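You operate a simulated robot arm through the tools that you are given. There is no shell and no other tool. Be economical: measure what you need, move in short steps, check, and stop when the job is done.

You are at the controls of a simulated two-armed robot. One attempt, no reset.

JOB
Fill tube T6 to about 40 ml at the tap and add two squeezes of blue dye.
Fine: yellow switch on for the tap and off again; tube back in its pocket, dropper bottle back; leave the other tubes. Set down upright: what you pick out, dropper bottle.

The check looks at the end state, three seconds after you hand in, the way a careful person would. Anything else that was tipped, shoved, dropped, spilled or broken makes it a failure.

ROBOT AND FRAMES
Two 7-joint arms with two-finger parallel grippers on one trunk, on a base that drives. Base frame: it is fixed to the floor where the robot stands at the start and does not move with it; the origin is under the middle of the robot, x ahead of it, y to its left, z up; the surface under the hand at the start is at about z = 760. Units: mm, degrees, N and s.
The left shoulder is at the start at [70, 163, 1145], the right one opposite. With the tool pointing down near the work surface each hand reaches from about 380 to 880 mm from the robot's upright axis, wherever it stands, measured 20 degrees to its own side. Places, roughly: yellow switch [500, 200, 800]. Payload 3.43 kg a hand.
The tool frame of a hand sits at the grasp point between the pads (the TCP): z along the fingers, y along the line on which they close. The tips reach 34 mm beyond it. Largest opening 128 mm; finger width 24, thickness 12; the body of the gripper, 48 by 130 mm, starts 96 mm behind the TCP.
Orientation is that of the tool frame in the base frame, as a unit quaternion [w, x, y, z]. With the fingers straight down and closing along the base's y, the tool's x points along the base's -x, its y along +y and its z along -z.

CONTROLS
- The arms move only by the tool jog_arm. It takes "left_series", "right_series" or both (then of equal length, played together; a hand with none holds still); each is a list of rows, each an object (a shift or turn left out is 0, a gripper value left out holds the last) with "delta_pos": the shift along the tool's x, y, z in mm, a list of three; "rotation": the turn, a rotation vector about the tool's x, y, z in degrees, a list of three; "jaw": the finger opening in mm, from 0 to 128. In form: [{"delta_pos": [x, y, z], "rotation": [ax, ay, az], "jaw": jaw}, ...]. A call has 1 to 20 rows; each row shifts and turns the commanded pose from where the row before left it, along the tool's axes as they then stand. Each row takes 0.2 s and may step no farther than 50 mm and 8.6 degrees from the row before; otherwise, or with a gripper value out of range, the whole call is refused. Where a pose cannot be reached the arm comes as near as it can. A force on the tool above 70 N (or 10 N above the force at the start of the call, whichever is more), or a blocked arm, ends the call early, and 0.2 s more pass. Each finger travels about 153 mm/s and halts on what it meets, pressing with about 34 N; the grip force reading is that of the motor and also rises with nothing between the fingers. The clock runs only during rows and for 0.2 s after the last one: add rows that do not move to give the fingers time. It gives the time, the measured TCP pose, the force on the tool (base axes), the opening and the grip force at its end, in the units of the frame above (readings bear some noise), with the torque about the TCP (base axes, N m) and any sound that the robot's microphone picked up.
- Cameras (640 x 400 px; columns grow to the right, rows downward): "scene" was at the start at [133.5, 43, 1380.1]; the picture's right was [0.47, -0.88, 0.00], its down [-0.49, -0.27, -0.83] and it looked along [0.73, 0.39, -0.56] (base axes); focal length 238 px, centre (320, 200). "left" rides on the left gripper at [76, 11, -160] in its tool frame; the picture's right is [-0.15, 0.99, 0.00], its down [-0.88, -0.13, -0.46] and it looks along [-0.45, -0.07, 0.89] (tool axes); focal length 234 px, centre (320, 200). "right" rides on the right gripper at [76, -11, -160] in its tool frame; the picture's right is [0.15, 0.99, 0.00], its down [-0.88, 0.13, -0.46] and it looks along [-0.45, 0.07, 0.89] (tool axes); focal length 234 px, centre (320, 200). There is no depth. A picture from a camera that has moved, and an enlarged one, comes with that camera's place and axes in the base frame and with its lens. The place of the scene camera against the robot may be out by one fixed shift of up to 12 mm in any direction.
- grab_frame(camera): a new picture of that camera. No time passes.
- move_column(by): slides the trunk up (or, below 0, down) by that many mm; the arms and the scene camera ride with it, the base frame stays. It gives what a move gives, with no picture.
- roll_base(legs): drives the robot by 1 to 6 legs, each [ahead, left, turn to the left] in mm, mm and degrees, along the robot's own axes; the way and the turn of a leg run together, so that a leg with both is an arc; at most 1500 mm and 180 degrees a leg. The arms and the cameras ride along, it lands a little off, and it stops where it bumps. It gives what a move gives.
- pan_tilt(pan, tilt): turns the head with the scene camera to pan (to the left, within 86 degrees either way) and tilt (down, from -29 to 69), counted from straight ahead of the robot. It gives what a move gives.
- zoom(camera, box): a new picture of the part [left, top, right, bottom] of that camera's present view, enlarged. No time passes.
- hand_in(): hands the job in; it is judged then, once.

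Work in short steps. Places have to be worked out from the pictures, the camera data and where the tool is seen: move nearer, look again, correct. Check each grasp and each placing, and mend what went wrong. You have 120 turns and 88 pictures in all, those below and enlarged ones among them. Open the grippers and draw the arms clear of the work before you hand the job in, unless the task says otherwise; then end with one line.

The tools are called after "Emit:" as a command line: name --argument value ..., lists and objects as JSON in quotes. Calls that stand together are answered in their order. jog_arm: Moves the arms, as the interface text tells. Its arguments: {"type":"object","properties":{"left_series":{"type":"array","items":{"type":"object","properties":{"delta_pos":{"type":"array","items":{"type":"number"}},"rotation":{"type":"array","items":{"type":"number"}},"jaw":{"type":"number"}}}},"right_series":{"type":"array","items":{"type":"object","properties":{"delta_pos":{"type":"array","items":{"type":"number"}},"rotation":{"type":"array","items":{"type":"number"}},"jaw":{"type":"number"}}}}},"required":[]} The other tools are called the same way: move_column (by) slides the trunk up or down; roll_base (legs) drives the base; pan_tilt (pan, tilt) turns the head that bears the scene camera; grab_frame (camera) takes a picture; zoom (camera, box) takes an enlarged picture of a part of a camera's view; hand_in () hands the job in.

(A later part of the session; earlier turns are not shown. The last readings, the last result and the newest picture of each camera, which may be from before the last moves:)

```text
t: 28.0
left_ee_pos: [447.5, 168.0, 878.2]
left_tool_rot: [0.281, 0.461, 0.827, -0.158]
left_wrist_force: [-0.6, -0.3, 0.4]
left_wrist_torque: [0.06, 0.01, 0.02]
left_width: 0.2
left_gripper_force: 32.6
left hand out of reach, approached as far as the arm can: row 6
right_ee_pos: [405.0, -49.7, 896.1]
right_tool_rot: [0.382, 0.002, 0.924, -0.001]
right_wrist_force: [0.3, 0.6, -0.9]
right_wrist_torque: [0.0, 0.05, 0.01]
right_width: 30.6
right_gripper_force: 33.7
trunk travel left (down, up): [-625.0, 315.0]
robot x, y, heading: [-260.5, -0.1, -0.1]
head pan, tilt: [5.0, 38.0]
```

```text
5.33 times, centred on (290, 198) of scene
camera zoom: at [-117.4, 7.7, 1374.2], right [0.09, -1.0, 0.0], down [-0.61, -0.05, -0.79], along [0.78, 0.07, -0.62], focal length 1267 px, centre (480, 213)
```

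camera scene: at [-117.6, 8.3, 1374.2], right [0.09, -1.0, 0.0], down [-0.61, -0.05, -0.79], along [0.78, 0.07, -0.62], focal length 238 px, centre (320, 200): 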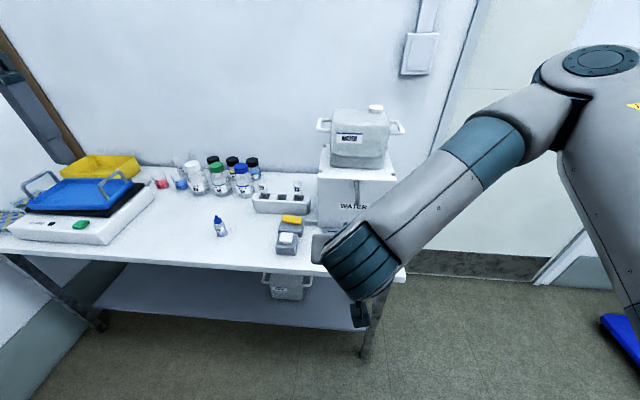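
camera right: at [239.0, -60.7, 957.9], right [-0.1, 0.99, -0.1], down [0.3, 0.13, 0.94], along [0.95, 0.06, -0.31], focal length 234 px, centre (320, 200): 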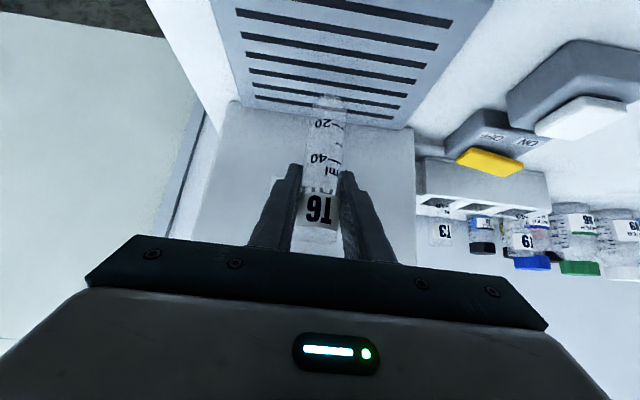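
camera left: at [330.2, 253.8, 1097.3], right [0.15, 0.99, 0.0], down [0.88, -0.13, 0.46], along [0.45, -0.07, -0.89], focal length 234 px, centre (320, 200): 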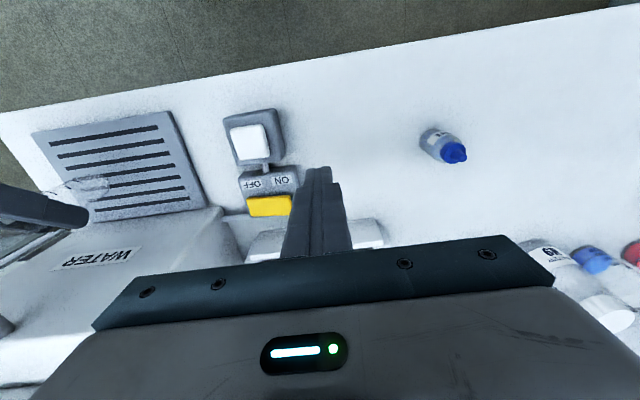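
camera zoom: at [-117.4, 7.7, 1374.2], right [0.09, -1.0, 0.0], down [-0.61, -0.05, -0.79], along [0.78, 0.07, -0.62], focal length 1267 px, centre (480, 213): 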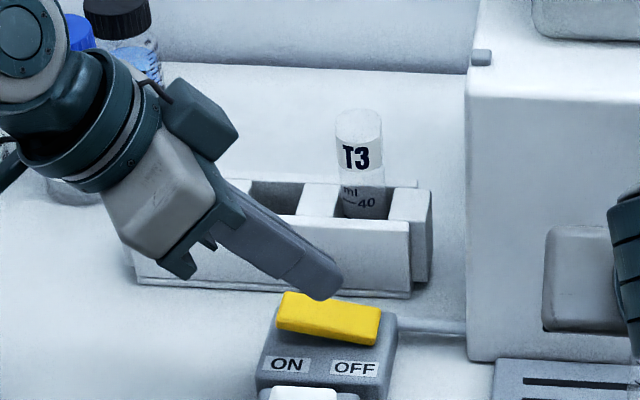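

Left is reach-limited because the base is too far back. I withdraw both hands a bit, then drive 80 mm forward.

Emit:
jog_arm --right_series '[{"delta_pos": [23.6, 0, -23.6]}, {"delta_pos": [23.6, 0, -23.6]}, {"delta_pos": [23.6, 0, -23.6]}, {}]' --left_series '[{"delta_pos": [-3.9, -17, -22.2]}, {"delta_pos": [-3.9, -17, -22.2]}, {"delta_pos": [-3.9, -17, -22.2]}, {}]'

Emit:
roll_base --legs '[[80, 0, 0]]'

```text
t: 29.0
left_ee_pos: [389.1, 167.2, 938.5]
left_tool_rot: [0.28, 0.462, 0.827, -0.158]
left_wrist_force: [0.0, 0.9, 0.0]
left_wrist_torque: [0.01, 0.04, -0.01]
left_width: 0.0
left_gripper_force: 32.8
right_ee_pos: [307.0, -50.0, 895.8]
right_tool_rot: [0.382, 0.003, 0.924, -0.002]
right_wrist_force: [-0.3, -1.0, -0.5]
right_wrist_torque: [-0.04, 0.05, 0.01]
right_width: 30.6
right_gripper_force: 34.1
trunk travel left (down, up): [-625.0, 315.0]
robot x, y, heading: [-259.9, 1.4, -0.0]
head pan, tilt: [5.0, 38.0]
```

```text
t: 30.1
left_ee_pos: [468.9, 167.3, 936.2]
left_tool_rot: [0.28, 0.461, 0.827, -0.157]
left_wrist_force: [-0.1, -0.1, 1.2]
left_wrist_torque: [0.0, -0.02, -0.02]
left_width: 0.0
left_gripper_force: 33.1
right_ee_pos: [386.0, -48.1, 896.1]
right_tool_rot: [0.382, 0.002, 0.924, -0.002]
right_wrist_force: [1.7, 0.1, -0.2]
right_wrist_torque: [-0.02, 0.01, 0.01]
right_width: 30.8
right_gripper_force: 33.7
trunk travel left (down, up): [-625.0, 315.0]
robot x, y, heading: [-182.4, -0.0, -0.3]
head pan, tilt: [5.0, 38.0]
```

Right hand forward 20 mm under the spout again; left to the OFF-end hover as a reach test.

Emit:
jog_arm --right_series '[{"delta_pos": [-7, 0, 7]}, {"delta_pos": [-7.1, 0, 7.1]}, {}]' --left_series '[{"delta_pos": [17.8, -5.5, 29.8]}, {"delta_pos": [17.7, -5.5, 29.8]}, {}]'

Emit:
zoom --camera "scene" --box '[230, 160, 390, 260]'

Emit:
grab_frame --camera "left"

```text
t: 30.9
left_ee_pos: [460.4, 154.3, 869.0]
left_tool_rot: [0.281, 0.461, 0.827, -0.158]
left_wrist_force: [0.1, 0.3, -0.2]
left_wrist_torque: [0.01, -0.04, 0.01]
left_width: 0.0
left_gripper_force: 33.2
right_ee_pos: [406.0, -49.7, 896.6]
right_tool_rot: [0.382, 0.002, 0.924, -0.002]
right_wrist_force: [0.2, 0.3, 0.6]
right_wrist_torque: [0.03, 0.03, -0.02]
right_width: 30.5
right_gripper_force: 33.6
trunk travel left (down, up): [-625.0, 315.0]
robot x, y, heading: [-179.3, 0.5, -0.2]
head pan, tilt: [5.0, 38.0]
```

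```text
4.00 times, centred on (310, 210) of scene
camera zoom: at [-39.6, 8.3, 1374.4], right [0.09, -1.0, 0.0], down [-0.61, -0.05, -0.79], along [0.79, 0.07, -0.62], focal length 950 px, centre (360, 160)
```

zoom: 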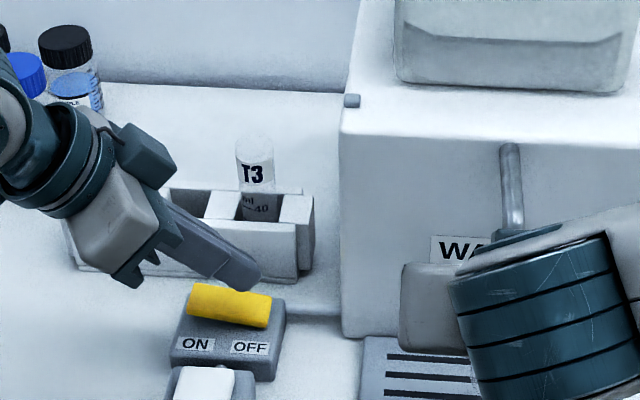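

```text
48 pictures are left
camera left: at [388.5, 294.3, 949.3], right [0.9, 0.42, 0.09], down [0.11, -0.43, 0.9], along [0.42, -0.8, -0.43], focal length 234 px, centre (320, 200)
```

left: 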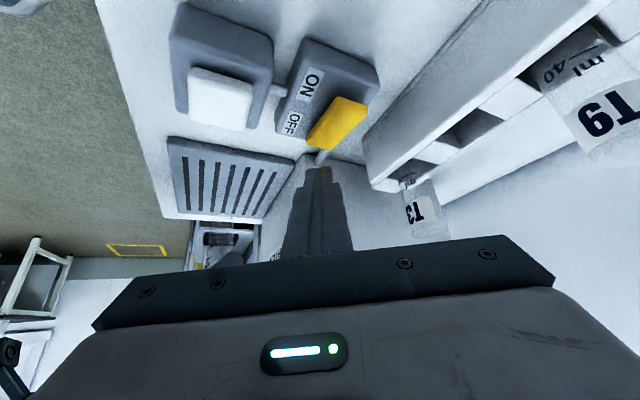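

OFF hover reached and matches the pictures. Moving over the ON end and down to just above it.

Emit:
jog_arm --left_series '[{"delta_pos": [28.7, 27, -22]}, {"delta_pos": [10.3, 0, 13.5]}, {}]'

Emit:
zoom --camera "scene" --box '[230, 180, 326, 240]'

Emit:
zoom --camera "left" --box '[220, 40, 460, 190]'

```text
t: 31.7
left_ee_pos: [466.0, 199.8, 851.8]
left_tool_rot: [0.282, 0.461, 0.827, -0.157]
left_wrist_force: [0.4, 0.7, -0.3]
left_wrist_torque: [-0.04, 0.02, 0.0]
left_width: 0.0
left_gripper_force: 33.0
right_ee_pos: [404.9, -48.0, 896.5]
right_tool_rot: [0.382, 0.002, 0.924, -0.002]
right_wrist_force: [-0.1, -0.2, -0.2]
right_wrist_torque: [-0.04, -0.02, -0.01]
right_width: 30.4
right_gripper_force: 34.4
trunk travel left (down, up): [-625.0, 315.0]
robot x, y, heading: [-182.3, 0.6, -0.2]
head pan, tilt: [5.0, 38.0]
```

```text
6.67 times, centred on (278, 210) of scene
camera zoom: at [-38.6, 9.1, 1374.2], right [0.09, -1.0, 0.0], down [-0.61, -0.05, -0.79], along [0.79, 0.07, -0.62], focal length 1584 px, centre (600, 133)
```

zoom: 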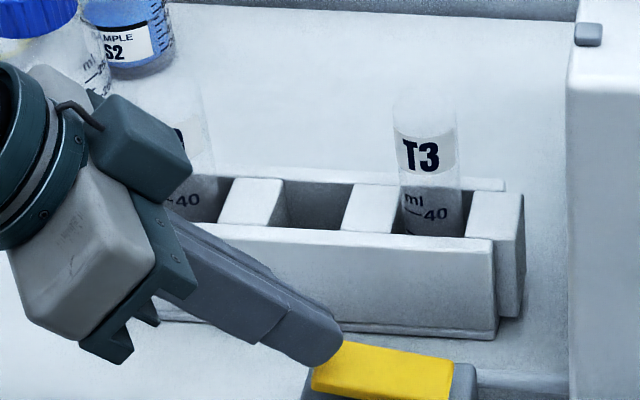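

```text
2.67 times, centred on (340, 115) of left
camera zoom: at [392.8, 340.4, 931.8], right [0.9, 0.42, 0.09], down [0.11, -0.42, 0.9], along [0.41, -0.8, -0.43], focal length 624 px, centre (267, 427)
```

zoom: 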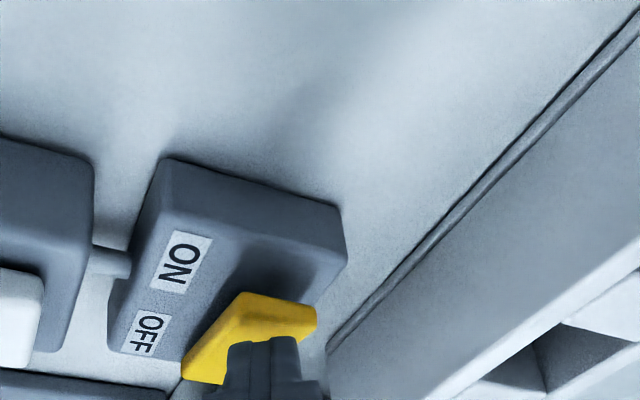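

Tip ~10 mm above the ON end. I press down in small steps.

Emit:
jog_arm --left_series '[{"delta_pos": [2.4, 0, 3.2]}, {"delta_pos": [2.4, 0, 3.2]}, {"delta_pos": [2.4, 0, 3.2]}]'

Emit:
zoom --camera "left" --box '[220, 40, 460, 190]'

```text
t: 32.5
left_ee_pos: [467.6, 198.2, 839.7]
left_tool_rot: [0.28, 0.461, 0.827, -0.157]
left_wrist_force: [0.3, 0.4, 0.2]
left_wrist_torque: [0.03, 0.0, -0.02]
left_width: 0.0
left_gripper_force: 33.2
right_ee_pos: [405.6, -50.0, 895.9]
right_tool_rot: [0.382, 0.002, 0.924, -0.001]
right_wrist_force: [-0.8, -0.6, -0.9]
right_wrist_torque: [0.0, 0.03, -0.03]
right_width: 30.6
right_gripper_force: 33.4
trunk travel left (down, up): [-625.0, 315.0]
robot x, y, heading: [-180.1, -1.3, -0.2]
head pan, tilt: [5.0, 38.0]
```

```text
2.67 times, centred on (340, 115) of left
camera zoom: at [393.7, 338.6, 919.8], right [0.9, 0.42, 0.09], down [0.11, -0.43, 0.9], along [0.41, -0.8, -0.43], focal length 624 px, centre (267, 427)
```

zoom: 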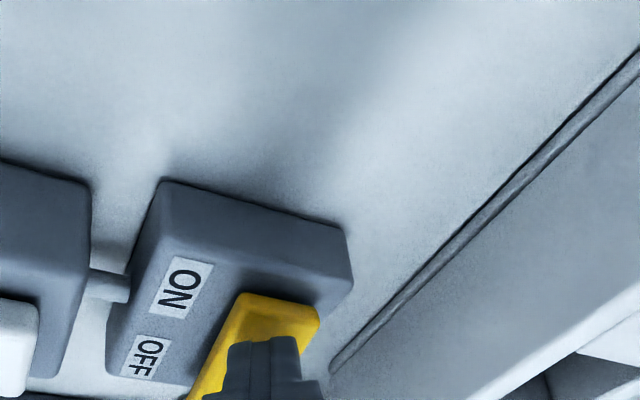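

No contact yet; two more 4 mm steps.

Emit:
jog_arm --left_series '[{"delta_pos": [2.4, 0, 3.2]}, {"delta_pos": [2.4, 0, 3.2]}]'

```text
t: 33.1
left_ee_pos: [467.5, 199.4, 835.5]
left_tool_rot: [0.283, 0.46, 0.827, -0.156]
left_wrist_force: [-4.6, 6.5, 17.8]
left_wrist_torque: [-0.02, 0.16, -0.03]
left_width: 0.0
left_gripper_force: 32.7
right_ee_pos: [404.4, -49.1, 897.5]
right_tool_rot: [0.383, 0.002, 0.924, -0.002]
right_wrist_force: [-0.3, 0.5, -0.3]
right_wrist_torque: [0.01, -0.05, 0.0]
right_width: 30.5
right_gripper_force: 33.9
trunk travel left (down, up): [-625.0, 315.0]
robot x, y, heading: [-181.1, -1.0, -0.4]
head pan, tilt: [5.0, 38.0]
```

Contact at ~18 N. Check whether the rocker flipped and water flows.

Emit:
grab_frame --camera "right"

Emit:
zoom --camera "left" --box '[220, 40, 460, 190]'

```text
44 pictures are left
camera right: at [236.8, -59.9, 958.4], right [-0.1, 0.99, -0.1], down [0.3, 0.13, 0.94], along [0.95, 0.06, -0.31], focal length 234 px, centre (320, 200)
```

right: 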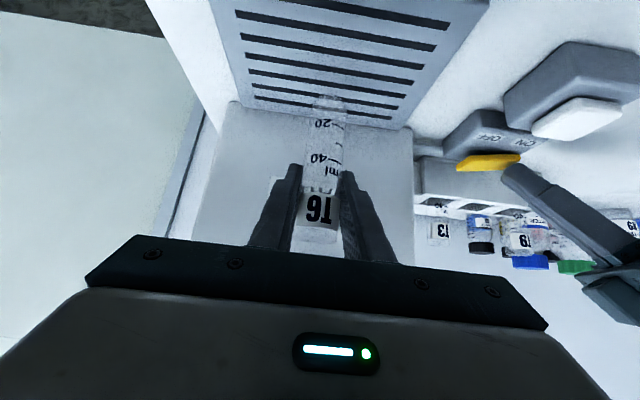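

```text
2.67 times, centred on (340, 115) of left
camera zoom: at [392.7, 339.2, 914.4], right [0.9, 0.42, 0.09], down [0.11, -0.42, 0.9], along [0.42, -0.8, -0.43], focal length 624 px, centre (267, 427)
```

zoom: 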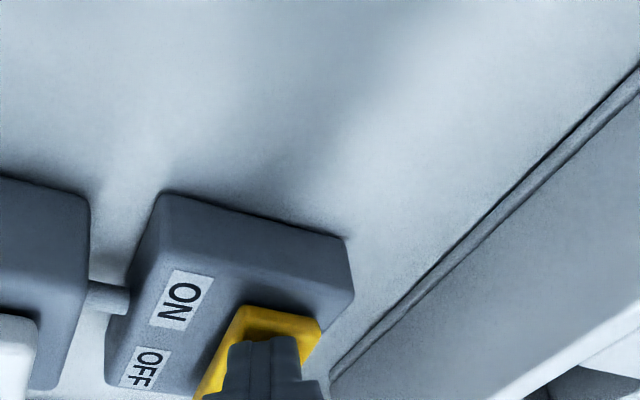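

Not flowing yet; press 3 mm more, twice.

Emit:
jog_arm --left_series '[{"delta_pos": [1.8, 0, 2.4]}, {"delta_pos": [1.8, 0, 2.4]}]'

Emit:
zoom --camera "right" --box '[220, 80, 540, 280]'

```text
t: 33.7
left_ee_pos: [465.8, 199.4, 834.5]
left_tool_rot: [0.287, 0.461, 0.825, -0.155]
left_wrist_force: [-4.2, 14.9, 54.3]
left_wrist_torque: [-0.16, 0.13, 0.12]
left_width: 0.0
left_gripper_force: 32.6
right_ee_pos: [401.0, -47.6, 901.4]
right_tool_rot: [0.383, 0.002, 0.924, -0.002]
right_wrist_force: [-0.3, -0.4, -0.2]
right_wrist_torque: [-0.03, 0.02, 0.01]
right_width: 30.3
right_gripper_force: 34.2
trunk travel left (down, up): [-625.0, 315.0]
robot x, y, heading: [-184.5, 1.4, 0.0]
head pan, tilt: [5.0, 38.0]
```

```text
2.00 times, centred on (380, 180) of right
camera zoom: at [233.8, -59.7, 960.3], right [-0.1, 0.99, -0.1], down [0.3, 0.13, 0.95], along [0.95, 0.06, -0.31], focal length 468 px, centre (200, 240)
```

zoom: 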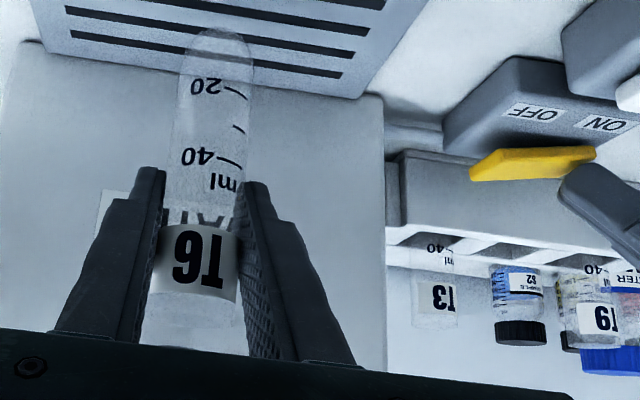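

The rocker has flipped to ON. I relieve the press by lifting 12 mm and see whether water runs.

Emit:
jog_arm --left_series '[{"delta_pos": [-6.1, 0, -8]}, {"delta_pos": [-6.1, 0, -8]}]'

Emit:
zoom --camera "right" --box '[220, 80, 540, 280]'

```text
t: 34.3
left_ee_pos: [463.0, 198.7, 841.9]
left_tool_rot: [0.277, 0.463, 0.827, -0.158]
left_wrist_force: [-0.3, 0.6, 0.0]
left_wrist_torque: [-0.01, 0.03, 0.01]
left_width: 0.3
left_gripper_force: 32.8
right_ee_pos: [405.8, -49.9, 896.3]
right_tool_rot: [0.382, 0.003, 0.924, -0.002]
right_wrist_force: [-0.4, 0.8, -1.0]
right_wrist_torque: [0.0, 0.0, 0.0]
right_width: 30.7
right_gripper_force: 34.3
trunk travel left (down, up): [-625.0, 315.0]
robot x, y, heading: [-179.1, -0.7, -0.2]
head pan, tilt: [5.0, 38.0]
```

```text
2.00 times, centred on (380, 180) of right
camera zoom: at [237.9, -61.1, 956.9], right [-0.1, 0.99, -0.1], down [0.3, 0.13, 0.94], along [0.95, 0.06, -0.31], focal length 468 px, centre (200, 240)
```

zoom: 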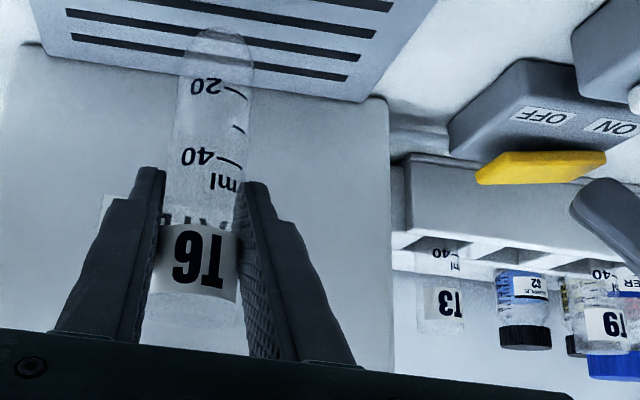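

The rocker looks ON. Prepare: move left over the OFF end (which takes ~0.8 s) and look again for water.

Emit:
jog_arm --left_series '[{"delta_pos": [-12.2, 0, -15.9]}, {"delta_pos": [-28.7, -27, 22]}]'

Emit:
zoom --camera "right" --box '[220, 80, 540, 280]'

Emit:
zoom --camera "scene" --box '[230, 160, 390, 260]'

```text
t: 34.9
left_ee_pos: [463.6, 151.9, 865.7]
left_tool_rot: [0.28, 0.462, 0.827, -0.156]
left_wrist_force: [0.4, -0.6, 0.4]
left_wrist_torque: [0.03, 0.02, 0.02]
left_width: 0.2
left_gripper_force: 33.3
right_ee_pos: [406.6, -52.9, 896.0]
right_tool_rot: [0.382, 0.002, 0.924, 0.0]
right_wrist_force: [-0.2, -1.1, 0.0]
right_wrist_torque: [0.01, 0.02, 0.03]
right_width: 30.7
right_gripper_force: 33.9
trunk travel left (down, up): [-625.0, 315.0]
robot x, y, heading: [-177.6, -2.2, -0.3]
head pan, tilt: [5.0, 38.0]
```

```text
2.00 times, centred on (380, 180) of right
camera zoom: at [239.2, -63.1, 956.7], right [-0.1, 0.99, -0.1], down [0.3, 0.13, 0.94], along [0.95, 0.06, -0.31], focal length 468 px, centre (200, 240)
```

zoom: 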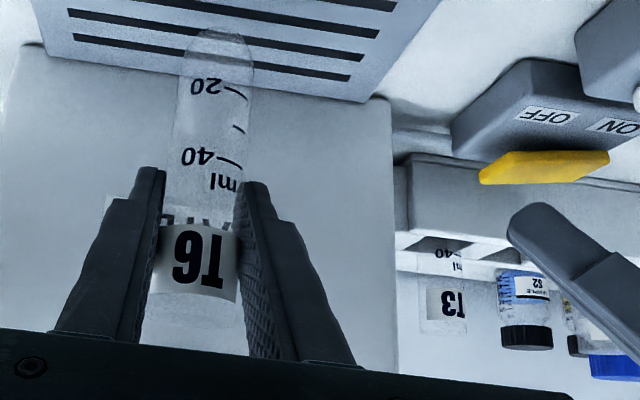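

```text
4.00 times, centred on (310, 210) of scene
camera zoom: at [-37.3, 4.2, 1374.1], right [0.08, -1.0, 0.0], down [-0.61, -0.05, -0.79], along [0.78, 0.07, -0.62], focal length 950 px, centre (360, 160)
```

zoom: 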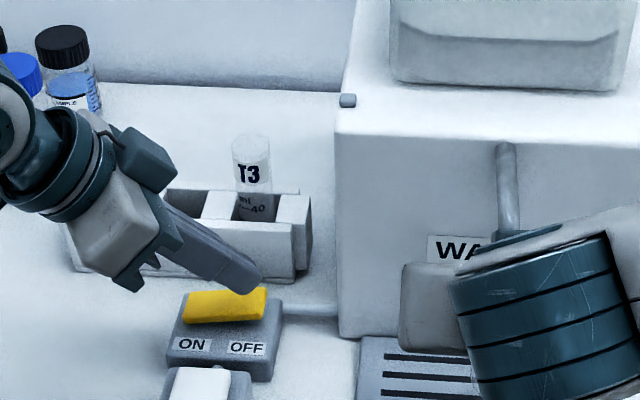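

Rocker is ON but no water seen. I wait one second and check again.

Emit:
jog_arm --left_series '[{}, {}, {}, {}]'

Emit:
zoom --camera "right" --box '[220, 80, 540, 280]'

```text
t: 35.9
left_ee_pos: [461.8, 152.7, 865.4]
left_tool_rot: [0.28, 0.462, 0.826, -0.158]
left_wrist_force: [0.6, -0.4, -0.3]
left_wrist_torque: [0.01, -0.03, 0.0]
left_width: 0.0
left_gripper_force: 32.8
right_ee_pos: [405.3, -49.2, 895.9]
right_tool_rot: [0.383, 0.001, 0.924, -0.001]
right_wrist_force: [0.3, -0.5, -0.3]
right_wrist_torque: [0.03, -0.01, 0.0]
right_width: 30.7
right_gripper_force: 34.5
trunk travel left (down, up): [-625.0, 315.0]
robot x, y, heading: [-180.8, 0.4, -0.3]
head pan, tilt: [5.0, 38.0]
```

```text
2.00 times, centred on (380, 180) of right
camera zoom: at [238.6, -60.6, 957.2], right [-0.1, 0.99, -0.1], down [0.3, 0.13, 0.94], along [0.95, 0.06, -0.31], focal length 468 px, centre (200, 240)
```

zoom: 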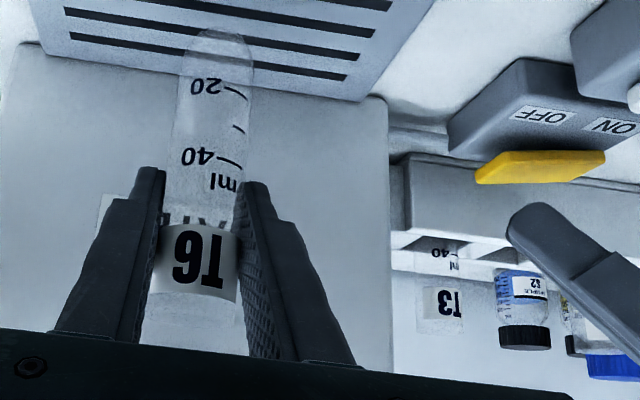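

Still no flow, so the white button likely dispenses once yellow enables it. I move the left fingertip above the white button (~(387,156)).

Emit:
jog_arm --left_series '[{"delta_pos": [16.7, -20.7, -12.8]}, {"delta_pos": [16.7, -20.7, -12.8]}, {"delta_pos": [16.7, -20.7, -12.8]}, {}]'

Emit:
grab_frame --camera "left"

Emit:
zoom --camera "scene" --box '[230, 180, 390, 280]'

```text
t: 36.9
left_ee_pos: [376.4, 174.4, 865.4]
left_tool_rot: [0.28, 0.461, 0.827, -0.156]
left_wrist_force: [1.2, 0.3, 0.2]
left_wrist_torque: [0.0, 0.04, 0.0]
left_width: 0.0
left_gripper_force: 32.7
right_ee_pos: [405.9, -49.8, 896.3]
right_tool_rot: [0.382, 0.002, 0.924, -0.002]
right_wrist_force: [0.3, -0.1, 0.0]
right_wrist_torque: [-0.01, -0.03, 0.0]
right_width: 30.6
right_gripper_force: 33.8
trunk travel left (down, up): [-625.0, 315.0]
robot x, y, heading: [-182.4, -0.9, -0.0]
head pan, tilt: [5.0, 38.0]
```

```text
37 pictures are left
camera left: at [303.7, 314.6, 945.8], right [0.9, 0.42, 0.09], down [0.11, -0.43, 0.9], along [0.41, -0.8, -0.43], focal length 234 px, centre (320, 200)
```

left: 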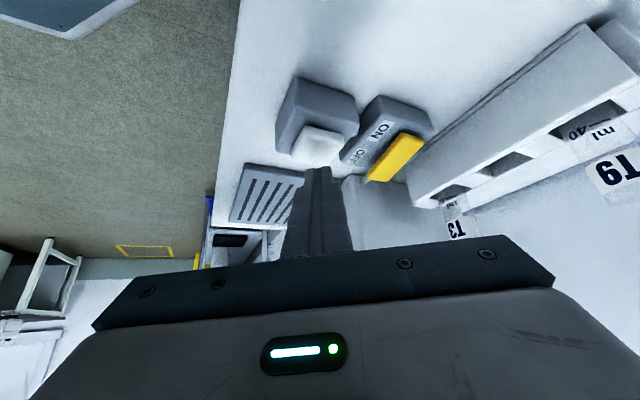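

```text
4.00 times, centred on (310, 230) of scene
camera zoom: at [-37.6, 7.8, 1374.1], right [0.08, -1.0, 0.0], down [-0.61, -0.05, -0.79], along [0.78, 0.07, -0.62], focal length 950 px, centre (360, 80)
```

zoom: 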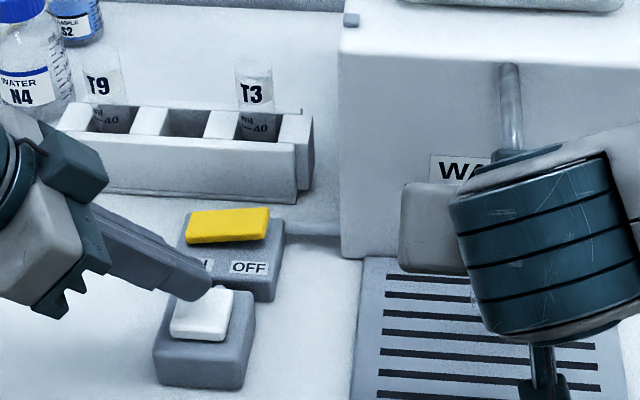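

Tip is above the white cap. Descending to just above, then small presses.

Emit:
jog_arm --left_series '[{"delta_pos": [10.9, 0, 14.3]}, {"delta_pos": [3.6, 0, 4.8]}, {"delta_pos": [2.4, 0, 3.2]}]'

```text
t: 37.7
left_ee_pos: [376.7, 173.9, 840.4]
left_tool_rot: [0.282, 0.461, 0.826, -0.157]
left_wrist_force: [1.3, 4.7, 17.6]
left_wrist_torque: [-0.01, -0.15, 0.08]
left_width: 0.2
left_gripper_force: 33.2
right_ee_pos: [404.2, -50.2, 897.3]
right_tool_rot: [0.382, 0.002, 0.924, -0.002]
right_wrist_force: [0.1, 0.6, -1.1]
right_wrist_torque: [0.02, 0.02, -0.01]
right_width: 30.9
right_gripper_force: 34.2
trunk travel left (down, up): [-625.0, 315.0]
robot x, y, heading: [-182.7, -0.3, -0.1]
head pan, tilt: [5.0, 38.0]
heard: click
```

A click was heard. Check the tube for water.

Emit:
zoom --camera "right" --box '[220, 80, 540, 280]'

```text
2.00 times, centred on (380, 180) of right
camera zoom: at [237.5, -60.0, 958.1], right [-0.1, 0.99, -0.1], down [0.3, 0.13, 0.94], along [0.95, 0.06, -0.31], focal length 468 px, centre (200, 240)
```

zoom: 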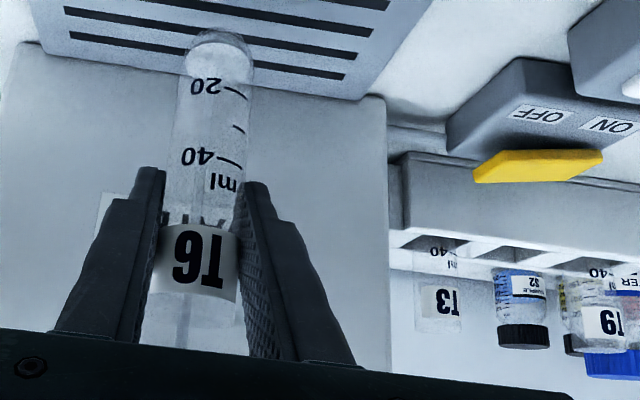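

Water is running into the tube (~5 ml). I lift off the button to learn if it's momentary.

Emit:
jog_arm --left_series '[{"delta_pos": [-9.1, 0, -11.9]}]'

Emit:
zoom --camera "right" --box '[220, 80, 540, 280]'

```text
t: 38.1
left_ee_pos: [375.5, 175.6, 852.0]
left_tool_rot: [0.279, 0.461, 0.828, -0.157]
left_wrist_force: [0.0, -0.5, 0.2]
left_wrist_torque: [0.03, 0.01, 0.04]
left_width: 0.1
left_gripper_force: 33.0
right_ee_pos: [406.0, -50.0, 896.8]
right_tool_rot: [0.382, 0.003, 0.924, -0.001]
right_wrist_force: [-0.1, 0.2, 0.0]
right_wrist_torque: [-0.02, 0.0, -0.01]
right_width: 30.6
right_gripper_force: 34.1
trunk travel left (down, up): [-625.0, 315.0]
robot x, y, heading: [-181.1, 0.7, -0.3]
head pan, tilt: [5.0, 38.0]
```

```text
2.00 times, centred on (380, 180) of right
camera zoom: at [238.2, -60.9, 957.1], right [-0.1, 0.99, -0.1], down [0.3, 0.13, 0.94], along [0.95, 0.06, -0.31], focal length 468 px, centre (200, 240)
```

zoom: 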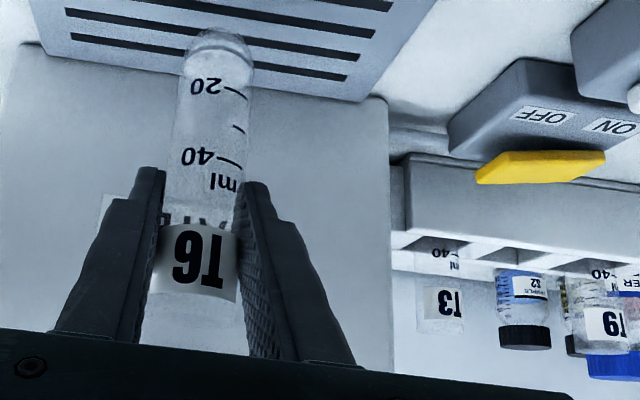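

Stream stopped: momentary. Zoom for the level.

Emit:
zoom --camera "right" --box '[290, 85, 370, 185]'

```text
4.00 times, centred on (330, 135) of right
camera zoom: at [238.2, -60.9, 957.1], right [-0.1, 0.99, -0.1], down [0.3, 0.13, 0.94], along [0.95, 0.06, -0.31], focal length 937 px, centre (280, 460)
```

zoom: 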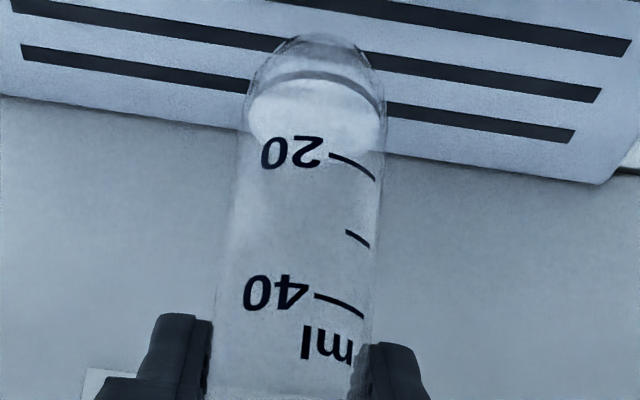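

Level is about 9–10 ml after one press of ~0.5 s. Press again with one extra hold row, lift within the same call.

Emit:
jog_arm --left_series '[{"delta_pos": [9.1, 0, 11.9]}, {}, {}, {"delta_pos": [-9.1, 0, -11.9]}]'

Emit:
zoom --camera "right" --box '[290, 85, 370, 185]'

```text
t: 39.1
left_ee_pos: [376.3, 173.9, 850.7]
left_tool_rot: [0.28, 0.461, 0.828, -0.157]
left_wrist_force: [-0.8, -1.2, -0.1]
left_wrist_torque: [-0.04, 0.0, 0.02]
left_width: 0.2
left_gripper_force: 32.6
right_ee_pos: [405.0, -50.0, 896.5]
right_tool_rot: [0.381, 0.002, 0.924, -0.001]
right_wrist_force: [-0.7, 1.1, -0.3]
right_wrist_torque: [0.02, 0.0, 0.02]
right_width: 31.0
right_gripper_force: 33.5
trunk travel left (down, up): [-625.0, 315.0]
robot x, y, heading: [-178.1, -3.0, 0.1]
head pan, tilt: [5.0, 38.0]
heard: click
```

```text
4.00 times, centred on (330, 135) of right
camera zoom: at [238.3, -60.7, 957.0], right [-0.1, 0.99, -0.1], down [0.3, 0.13, 0.94], along [0.95, 0.06, -0.31], focal length 937 px, centre (280, 460)
```

zoom: 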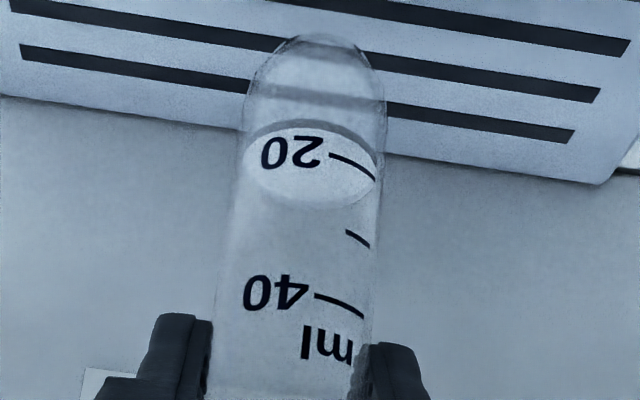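

Now about 17 ml (~7.5 ml per 0.6 s). Hold longer: 6 rows, then check.

Emit:
jog_arm --left_series '[{"delta_pos": [9.1, 0, 11.9]}, {}, {}, {}, {}, {}, {}, {"delta_pos": [-9.1, 0, -11.9]}]'

Emit:
zoom --camera "right" --box '[290, 85, 370, 185]'

```text
t: 40.9
left_ee_pos: [375.2, 175.8, 849.4]
left_tool_rot: [0.278, 0.461, 0.828, -0.157]
left_wrist_force: [0.4, -0.1, -0.7]
left_wrist_torque: [0.0, 0.01, 0.01]
left_width: 0.1
left_gripper_force: 33.2
right_ee_pos: [405.6, -48.9, 895.4]
right_tool_rot: [0.382, 0.003, 0.924, -0.001]
right_wrist_force: [0.4, 0.4, -0.6]
right_wrist_torque: [-0.01, 0.01, -0.04]
right_width: 31.1
right_gripper_force: 33.7
trunk travel left (down, up): [-625.0, 315.0]
robot x, y, heading: [-180.0, 1.3, 0.3]
head pan, tilt: [5.0, 38.0]
heard: click
```

```text
4.00 times, centred on (330, 135) of right
camera zoom: at [238.3, -60.4, 956.9], right [-0.1, 0.99, -0.1], down [0.3, 0.13, 0.94], along [0.95, 0.06, -0.31], focal length 937 px, centre (280, 460)
```

zoom: 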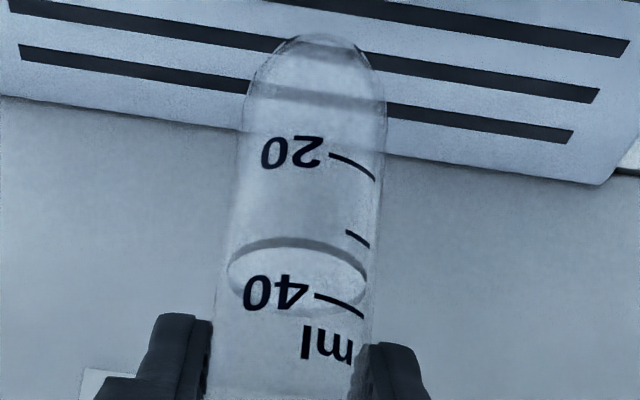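

About 33 ml. One more press like the second one (~7 ml).

Emit:
jog_arm --left_series '[{"delta_pos": [9.1, 0, 11.9]}, {}, {}, {"delta_pos": [-9.1, 0, -11.9]}, {}]'

Emit:
zoom --camera "right" --box '[290, 85, 370, 185]'

```text
t: 42.1
left_ee_pos: [376.5, 175.6, 852.5]
left_tool_rot: [0.279, 0.461, 0.828, -0.157]
left_wrist_force: [-0.5, 0.9, 0.6]
left_wrist_torque: [0.0, 0.02, 0.03]
left_width: 0.0
left_gripper_force: 32.8
right_ee_pos: [405.4, -50.5, 896.3]
right_tool_rot: [0.382, 0.002, 0.924, -0.001]
right_wrist_force: [-0.1, 0.6, -0.1]
right_wrist_torque: [-0.03, 0.0, -0.01]
right_width: 31.1
right_gripper_force: 34.3
trunk travel left (down, up): [-625.0, 315.0]
robot x, y, heading: [-183.0, -0.8, -0.2]
head pan, tilt: [5.0, 38.0]
heard: click
```

```text
4.00 times, centred on (330, 135) of right
camera zoom: at [238.4, -60.2, 957.2], right [-0.1, 0.99, -0.1], down [0.3, 0.13, 0.94], along [0.95, 0.06, -0.31], focal length 937 px, centre (280, 460)
```

zoom: 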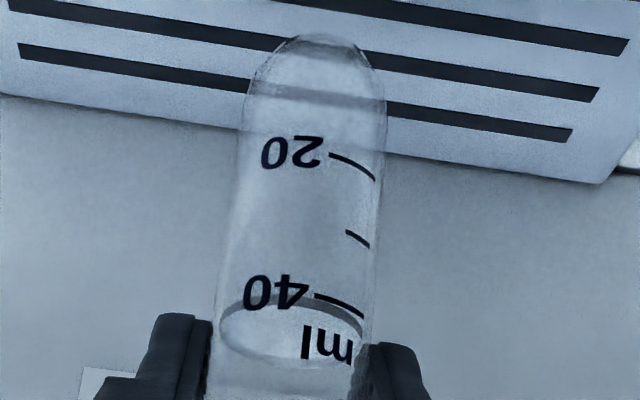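

Level is at the 40 mark. Now the left hand moves back over the OFF end and presses it.

Emit:
jog_arm --left_series '[{"delta_pos": [-9.1, 0, -11.9]}, {"delta_pos": [-17, 21, 13]}, {"delta_pos": [-17, 21, 13]}, {"delta_pos": [-17, 21, 13]}, {"delta_pos": [12.2, 0, 15.9]}, {"delta_pos": [3, 0, 4]}, {"delta_pos": [3, 0, 4]}, {"delta_pos": [1.8, 0, 2.4]}]'

Emit:
zoom --camera "scene" --box '[230, 180, 390, 280]'

```text
t: 43.9
left_ee_pos: [460.2, 153.8, 838.5]
left_tool_rot: [0.284, 0.46, 0.826, -0.156]
left_wrist_force: [-1.9, 1.8, 19.5]
left_wrist_torque: [-0.05, -0.11, -0.09]
left_width: 0.0
left_gripper_force: 32.8
left hand out of reach, approached as far as the arm can: row 3
right_ee_pos: [403.0, -49.7, 897.6]
right_tool_rot: [0.382, 0.002, 0.924, -0.001]
right_wrist_force: [-0.5, 0.5, -0.8]
right_wrist_torque: [0.0, -0.01, -0.01]
right_width: 31.2
right_gripper_force: 33.9
trunk travel left (down, up): [-625.0, 315.0]
robot x, y, heading: [-179.1, 2.3, 0.0]
head pan, tilt: [5.0, 38.0]
```

```text
4.00 times, centred on (310, 230) of scene
camera zoom: at [-40.6, 7.8, 1374.8], right [0.09, -1.0, 0.0], down [-0.61, -0.05, -0.79], along [0.79, 0.07, -0.61], focal length 950 px, centre (360, 80)
```

zoom: 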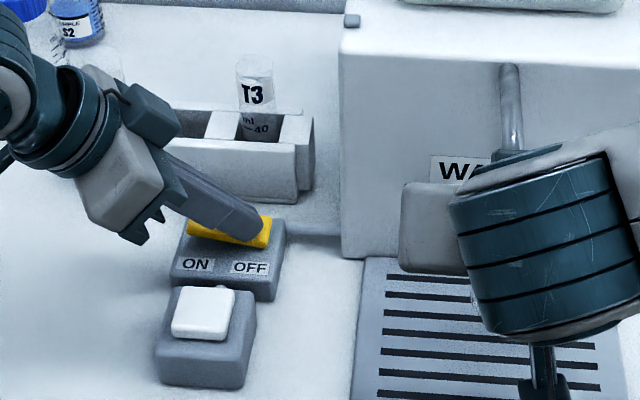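

Press a bit harder, then lift and check the rocker state.

Emit:
jog_arm --left_series '[{"delta_pos": [1.8, 0, 2.4]}, {"delta_pos": [1.8, 0, 2.4]}, {}, {"delta_pos": [-12.2, 0, -15.9]}, {"delta_pos": [-12.2, 0, -15.9]}]'

Emit:
zoom --camera "scene" --box '[230, 180, 390, 280]'

Emit:
zoom --camera "right" --box '[220, 80, 540, 280]'

```text
t: 45.1
left_ee_pos: [455.8, 156.8, 869.3]
left_tool_rot: [0.279, 0.461, 0.828, -0.157]
left_wrist_force: [-0.7, 0.0, -0.2]
left_wrist_torque: [0.01, -0.01, 0.0]
left_width: 0.0
left_gripper_force: 33.0
left hand out of reach, approached as far as the arm can: row 2
right_ee_pos: [404.1, -49.7, 897.5]
right_tool_rot: [0.383, 0.002, 0.924, -0.001]
right_wrist_force: [-0.1, -0.9, -0.7]
right_wrist_torque: [0.02, 0.01, -0.01]
right_width: 31.3
right_gripper_force: 33.9
trunk travel left (down, up): [-625.0, 315.0]
robot x, y, heading: [-182.4, -5.1, 0.0]
head pan, tilt: [5.0, 38.0]
```

```text
4.00 times, centred on (310, 230) of scene
camera zoom: at [-39.8, 7.7, 1374.1], right [0.09, -1.0, 0.0], down [-0.61, -0.05, -0.79], along [0.79, 0.07, -0.62], focal length 950 px, centre (360, 80)
```

zoom: 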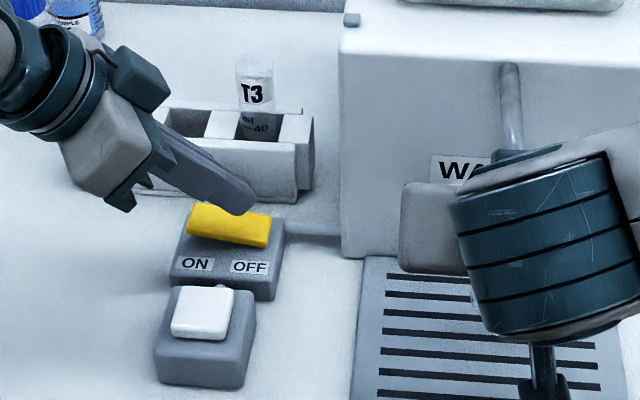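

```text
2.00 times, centred on (380, 180) of right
camera zoom: at [237.4, -60.5, 957.5], right [-0.1, 0.99, -0.1], down [0.3, 0.13, 0.94], along [0.95, 0.06, -0.31], focal length 468 px, centre (200, 240)
```

zoom: 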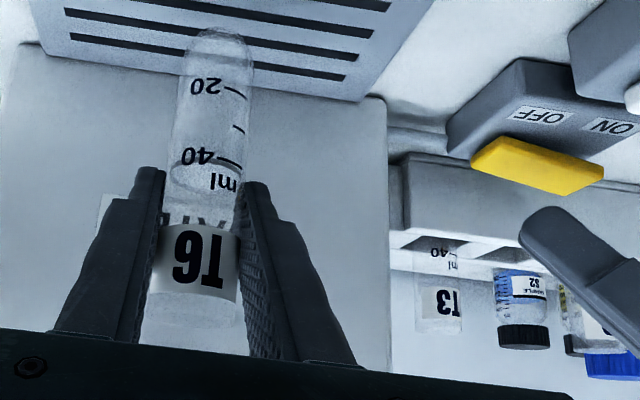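

Yellow is OFF again and level sits at 40 ml. I withdraw the tube from under the spout and raise it, while the left hand moves clear to the left.

Emit:
jog_arm --left_series '[{"delta_pos": [21.4, 5.9, -37]}, {"delta_pos": [21.4, 5.9, -37]}, {"delta_pos": [21.4, 5.9, -37]}, {"delta_pos": [21.4, 5.9, -37]}, {"delta_pos": [21.4, 5.9, -37]}, {"delta_pos": [21.4, 5.9, -37]}, {"delta_pos": [21.4, 5.9, -37]}, {"delta_pos": [21.4, 5.9, -37]}, {}]' --right_series '[{"delta_pos": [14.1, 0, -14.1]}, {"delta_pos": [14.1, 0, -14.1]}, {"delta_pos": [14.1, 0, -14.1]}, {"delta_pos": [14.1, 0, -14.1]}, {"delta_pos": [-14.1, 0, -14.1]}, {"delta_pos": [-14.1, 0, -14.1]}, {"delta_pos": [-14.1, 0, -14.1]}, {"delta_pos": [-14.1, 0, -14.1]}, {}]'

```text
t: 47.1
left_ee_pos: [334.2, 450.9, 1002.2]
left_tool_rot: [0.28, 0.461, 0.827, -0.157]
left_wrist_force: [0.5, -0.3, -0.5]
left_wrist_torque: [0.0, 0.02, 0.01]
left_width: 0.0
left_gripper_force: 33.0
right_ee_pos: [326.6, -51.3, 976.7]
right_tool_rot: [0.381, 0.002, 0.925, -0.001]
right_wrist_force: [0.3, 0.4, -0.4]
right_wrist_torque: [-0.01, 0.03, 0.02]
right_width: 31.3
right_gripper_force: 34.1
trunk travel left (down, up): [-625.0, 315.0]
robot x, y, heading: [-181.0, 1.0, -0.1]
head pan, tilt: [5.0, 38.0]
```

Moving the tube over to above the T6 pocket; the left hand un-yaws and opens meanwhile.

Emit:
jog_arm --right_series '[{"delta_pos": [-3.5, 29.3, -3.5]}, {"delta_pos": [-3.5, 29.3, -3.5]}, {"delta_pos": [0, 29.3, 0]}, {"delta_pos": [0, 29.3, 0]}, {"delta_pos": [0, 29.3, 0]}, {"delta_pos": [0, 29.3, 0]}, {"delta_pos": [0, 29.3, 0]}, {"delta_pos": [0, 29.3, 0]}, {"delta_pos": [0, 29.3, 0]}, {"delta_pos": [-21.9, 0, 21.9]}, {"delta_pos": [-21.9, 0, 21.9]}, {"delta_pos": [-21.9, 0, 21.9]}, {"delta_pos": [-21.9, 0, 21.9]}, {"delta_pos": [-21.9, 0, 21.9]}, {"delta_pos": [-21.9, 0, 21.9]}, {"delta_pos": [-21.9, 0, 21.9]}, {"delta_pos": [-21.9, 0, 21.9]}, {}]' --left_series '[{"rotation": [-5.08, 0, -6.6], "jaw": 70}, {"rotation": [-5.08, 0, -6.6]}, {"rotation": [-5.08, 0, -6.6]}, {"rotation": [-5.08, 0, -6.6]}, {"rotation": [-5.08, 0, -6.6]}, {"rotation": [-5.08, 0, -6.6]}, {"rotation": [-5.08, 0, -6.6]}, {}, {}, {}, {}, {}, {}, {}, {}, {}, {}, {}]'

Emit:
grab_frame --camera "right"

Emit:
grab_frame --camera "left"

```text
t: 50.9
left_ee_pos: [332.8, 449.4, 1002.0]
left_tool_rot: [0.322, 0.002, 0.947, 0.0]
left_wrist_force: [-0.5, 0.7, 0.6]
left_wrist_torque: [-0.04, 0.0, 0.03]
left_width: 70.3
left_gripper_force: 0.0
right_ee_pos: [574.9, 213.0, 986.2]
right_tool_rot: [0.382, 0.002, 0.924, -0.001]
right_wrist_force: [1.0, 0.0, -1.5]
right_wrist_torque: [0.01, 0.01, 0.01]
right_width: 31.0
right_gripper_force: 33.9
trunk travel left (down, up): [-625.0, 315.0]
robot x, y, heading: [-180.1, 2.0, -0.1]
head pan, tilt: [5.0, 38.0]
```

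```text
26 pictures are left
camera right: at [407.7, 203.2, 1047.3], right [-0.1, 0.99, -0.1], down [0.3, 0.13, 0.94], along [0.95, 0.06, -0.31], focal length 234 px, centre (320, 200)
```

right: 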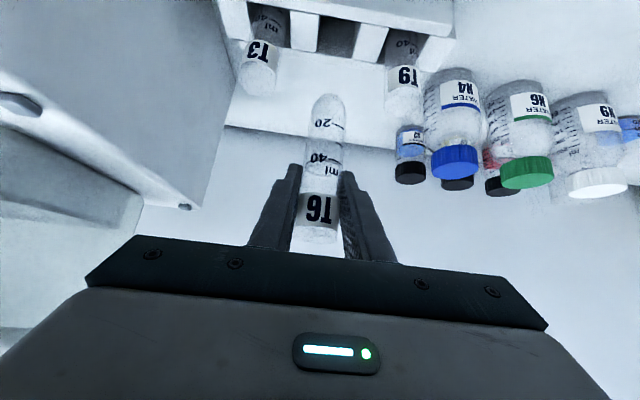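

```text
25 pictures are left
camera left: at [175.3, 461.9, 1082.1], right [0.12, 0.99, 0.09], down [0.42, -0.13, 0.9], along [0.9, -0.07, -0.43], focal length 234 px, centre (320, 200)
```

left: 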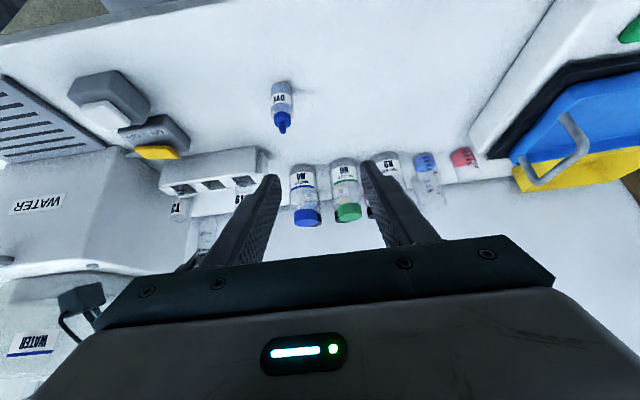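

Aligned above the pocket with the same xy as at pickup. Lower to the original height.

Emit:
jog_arm --right_series '[{"delta_pos": [17, 0, 17]}, {"delta_pos": [17, 0, 17]}, {"delta_pos": [17, 0, 17]}, {"delta_pos": [15, 0, 15]}, {"delta_pos": [10, 0, 10]}, {"delta_pos": [8, 0, 8]}, {"delta_pos": [6, 0, 6]}, {}]'

Emit:
grab_frame --camera "right"

```text
t: 52.7
left_ee_pos: [332.2, 450.2, 1001.9]
left_tool_rot: [0.322, 0.0, 0.947, 0.0]
left_wrist_force: [0.3, 0.8, -0.2]
left_wrist_torque: [0.0, -0.01, 0.02]
left_width: 70.3
left_gripper_force: 0.0
right_ee_pos: [574.6, 212.7, 859.0]
right_tool_rot: [0.382, 0.002, 0.924, -0.001]
right_wrist_force: [0.1, -0.9, 0.0]
right_wrist_torque: [-0.03, 0.01, -0.01]
right_width: 31.0
right_gripper_force: 33.8
trunk travel left (down, up): [-625.0, 315.0]
robot x, y, heading: [-184.9, 1.7, 0.0]
head pan, tilt: [5.0, 38.0]
```

```text
24 pictures are left
camera right: at [407.6, 202.8, 918.9], right [-0.1, 0.99, -0.1], down [0.3, 0.13, 0.94], along [0.95, 0.06, -0.31], focal length 234 px, centre (320, 200)
```

right: 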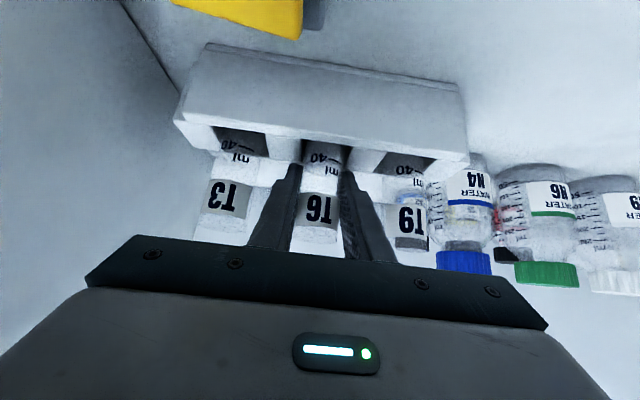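

Seated. Lower the last 1.5 mm, release, retreat along the approach line, and park the right hand out of the way.

Emit:
jog_arm --right_series '[{"delta_pos": [1, 0, 1]}, {"jaw": 54}, {}, {"delta_pos": [0, 0, -20]}, {"delta_pos": [0, 0, -40]}, {"delta_pos": [0, 0, -50]}, {"delta_pos": [0, 0, -50]}, {"delta_pos": [23, 0, -33.5]}, {"delta_pos": [23, 0, -33.5]}, {"delta_pos": [23, 0, -33.5]}, {"delta_pos": [23, 0, -33.5]}, {"delta_pos": [0, -45, 0]}, {"delta_pos": [0, -45, 0]}, {"delta_pos": [0, -45, 0]}, {"delta_pos": [0, -45, 0]}, {"delta_pos": [0, -45, 0]}, {"delta_pos": [0, -45, 0]}, {"delta_pos": [0, -45, 0]}, {}]'

Emit:
pan_tilt --pan 22 --tilt 40

Emit:
grab_frame --camera "scene"

```text
t: 56.7
left_ee_pos: [332.5, 451.3, 1000.7]
left_tool_rot: [0.322, 0.0, 0.947, -0.001]
left_wrist_force: [0.8, 0.1, -1.1]
left_wrist_torque: [-0.04, -0.02, -0.01]
left_width: 69.9
left_gripper_force: 0.1
right_ee_pos: [326.3, -84.0, 1003.0]
right_tool_rot: [0.381, 0.001, 0.924, -0.002]
right_wrist_force: [0.0, 0.7, 0.8]
right_wrist_torque: [-0.01, 0.03, -0.08]
right_width: 53.9
right_gripper_force: 0.0
right hand out of reach, approached as far as the arm can: row 17, 18
trunk travel left (down, up): [-625.0, 315.0]
robot x, y, heading: [-182.4, -0.2, -0.3]
head pan, tilt: [5.0, 38.0]
```

```text
t: 57.5
left_ee_pos: [332.2, 450.7, 1001.3]
left_tool_rot: [0.322, 0.001, 0.947, -0.001]
left_wrist_force: [-0.1, -0.3, 0.1]
left_wrist_torque: [-0.02, 0.01, 0.0]
left_width: 70.1
left_gripper_force: 0.0
right_ee_pos: [325.5, -85.7, 1003.5]
right_tool_rot: [0.382, 0.003, 0.924, -0.002]
right_wrist_force: [0.1, -0.2, -0.1]
right_wrist_torque: [-0.02, -0.01, -0.01]
right_width: 54.0
right_gripper_force: 0.0
trunk travel left (down, up): [-625.0, 315.0]
robot x, y, heading: [-180.4, 0.3, -0.2]
head pan, tilt: [22.0, 40.0]
```

```text
23 pictures are left
camera scene: at [-45.5, 32.1, 1371.3], right [0.37, -0.93, 0.0], down [-0.6, -0.24, -0.77], along [0.71, 0.28, -0.64], focal length 238 px, centre (320, 200)
```

scene: 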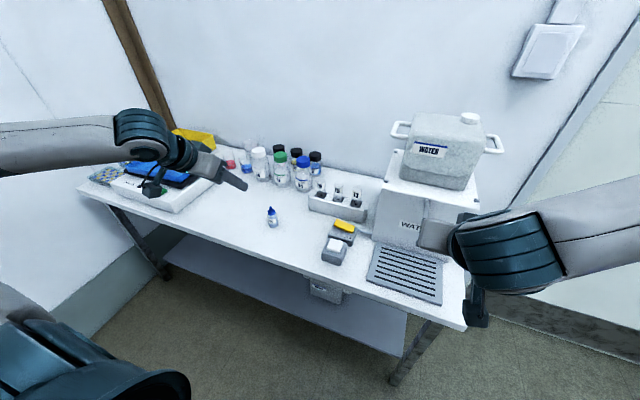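

Tube T6 is back with everything upright. I test whether the left wrist can pitch up to 30° below horizontal and roll (needed to invert the dropper).

Emit:
jog_arm --left_series '[{"rotation": [0, -7.5, 0]}, {"rotation": [0, -7.5, 0]}, {"rotation": [0, -7.5, 0]}, {"rotation": [0, 0, 8.5]}, {"rotation": [0, 0, 8.5]}, {"rotation": [0, 0, 8.5]}, {"rotation": [0, 0, 8.5]}, {"rotation": [0, 0, 8.5]}, {"rotation": [0, 0, 8.5]}, {"rotation": [0, 0, 8.5]}, {"rotation": [0, 0, 8.5]}, {"rotation": [0, 0, 8.5]}, {"rotation": [0, 0, 8.5]}, {"rotation": [0, 0, 8.5]}, {"rotation": [0, 0, 8.5]}, {"rotation": [0, 0, 8.5]}, {"rotation": [0, 0, 8.5]}, {"rotation": [0, 0, 8.5]}, {}]'

```text
t: 61.5
left_ee_pos: [332.5, 450.2, 1002.1]
left_tool_rot: [0.222, 0.778, 0.382, 0.448]
left_wrist_force: [0.0, -0.6, 0.3]
left_wrist_torque: [0.0, -0.02, 0.0]
left_width: 69.9
left_gripper_force: 0.0
right_ee_pos: [325.3, -85.6, 1003.2]
right_tool_rot: [0.382, 0.001, 0.924, -0.001]
right_wrist_force: [0.6, -0.6, -0.1]
right_wrist_torque: [0.02, 0.0, 0.0]
right_width: 53.9
right_gripper_force: 0.0
trunk travel left (down, up): [-625.0, 315.0]
robot x, y, heading: [-175.9, -1.4, -0.1]
head pan, tilt: [22.0, 40.0]
```

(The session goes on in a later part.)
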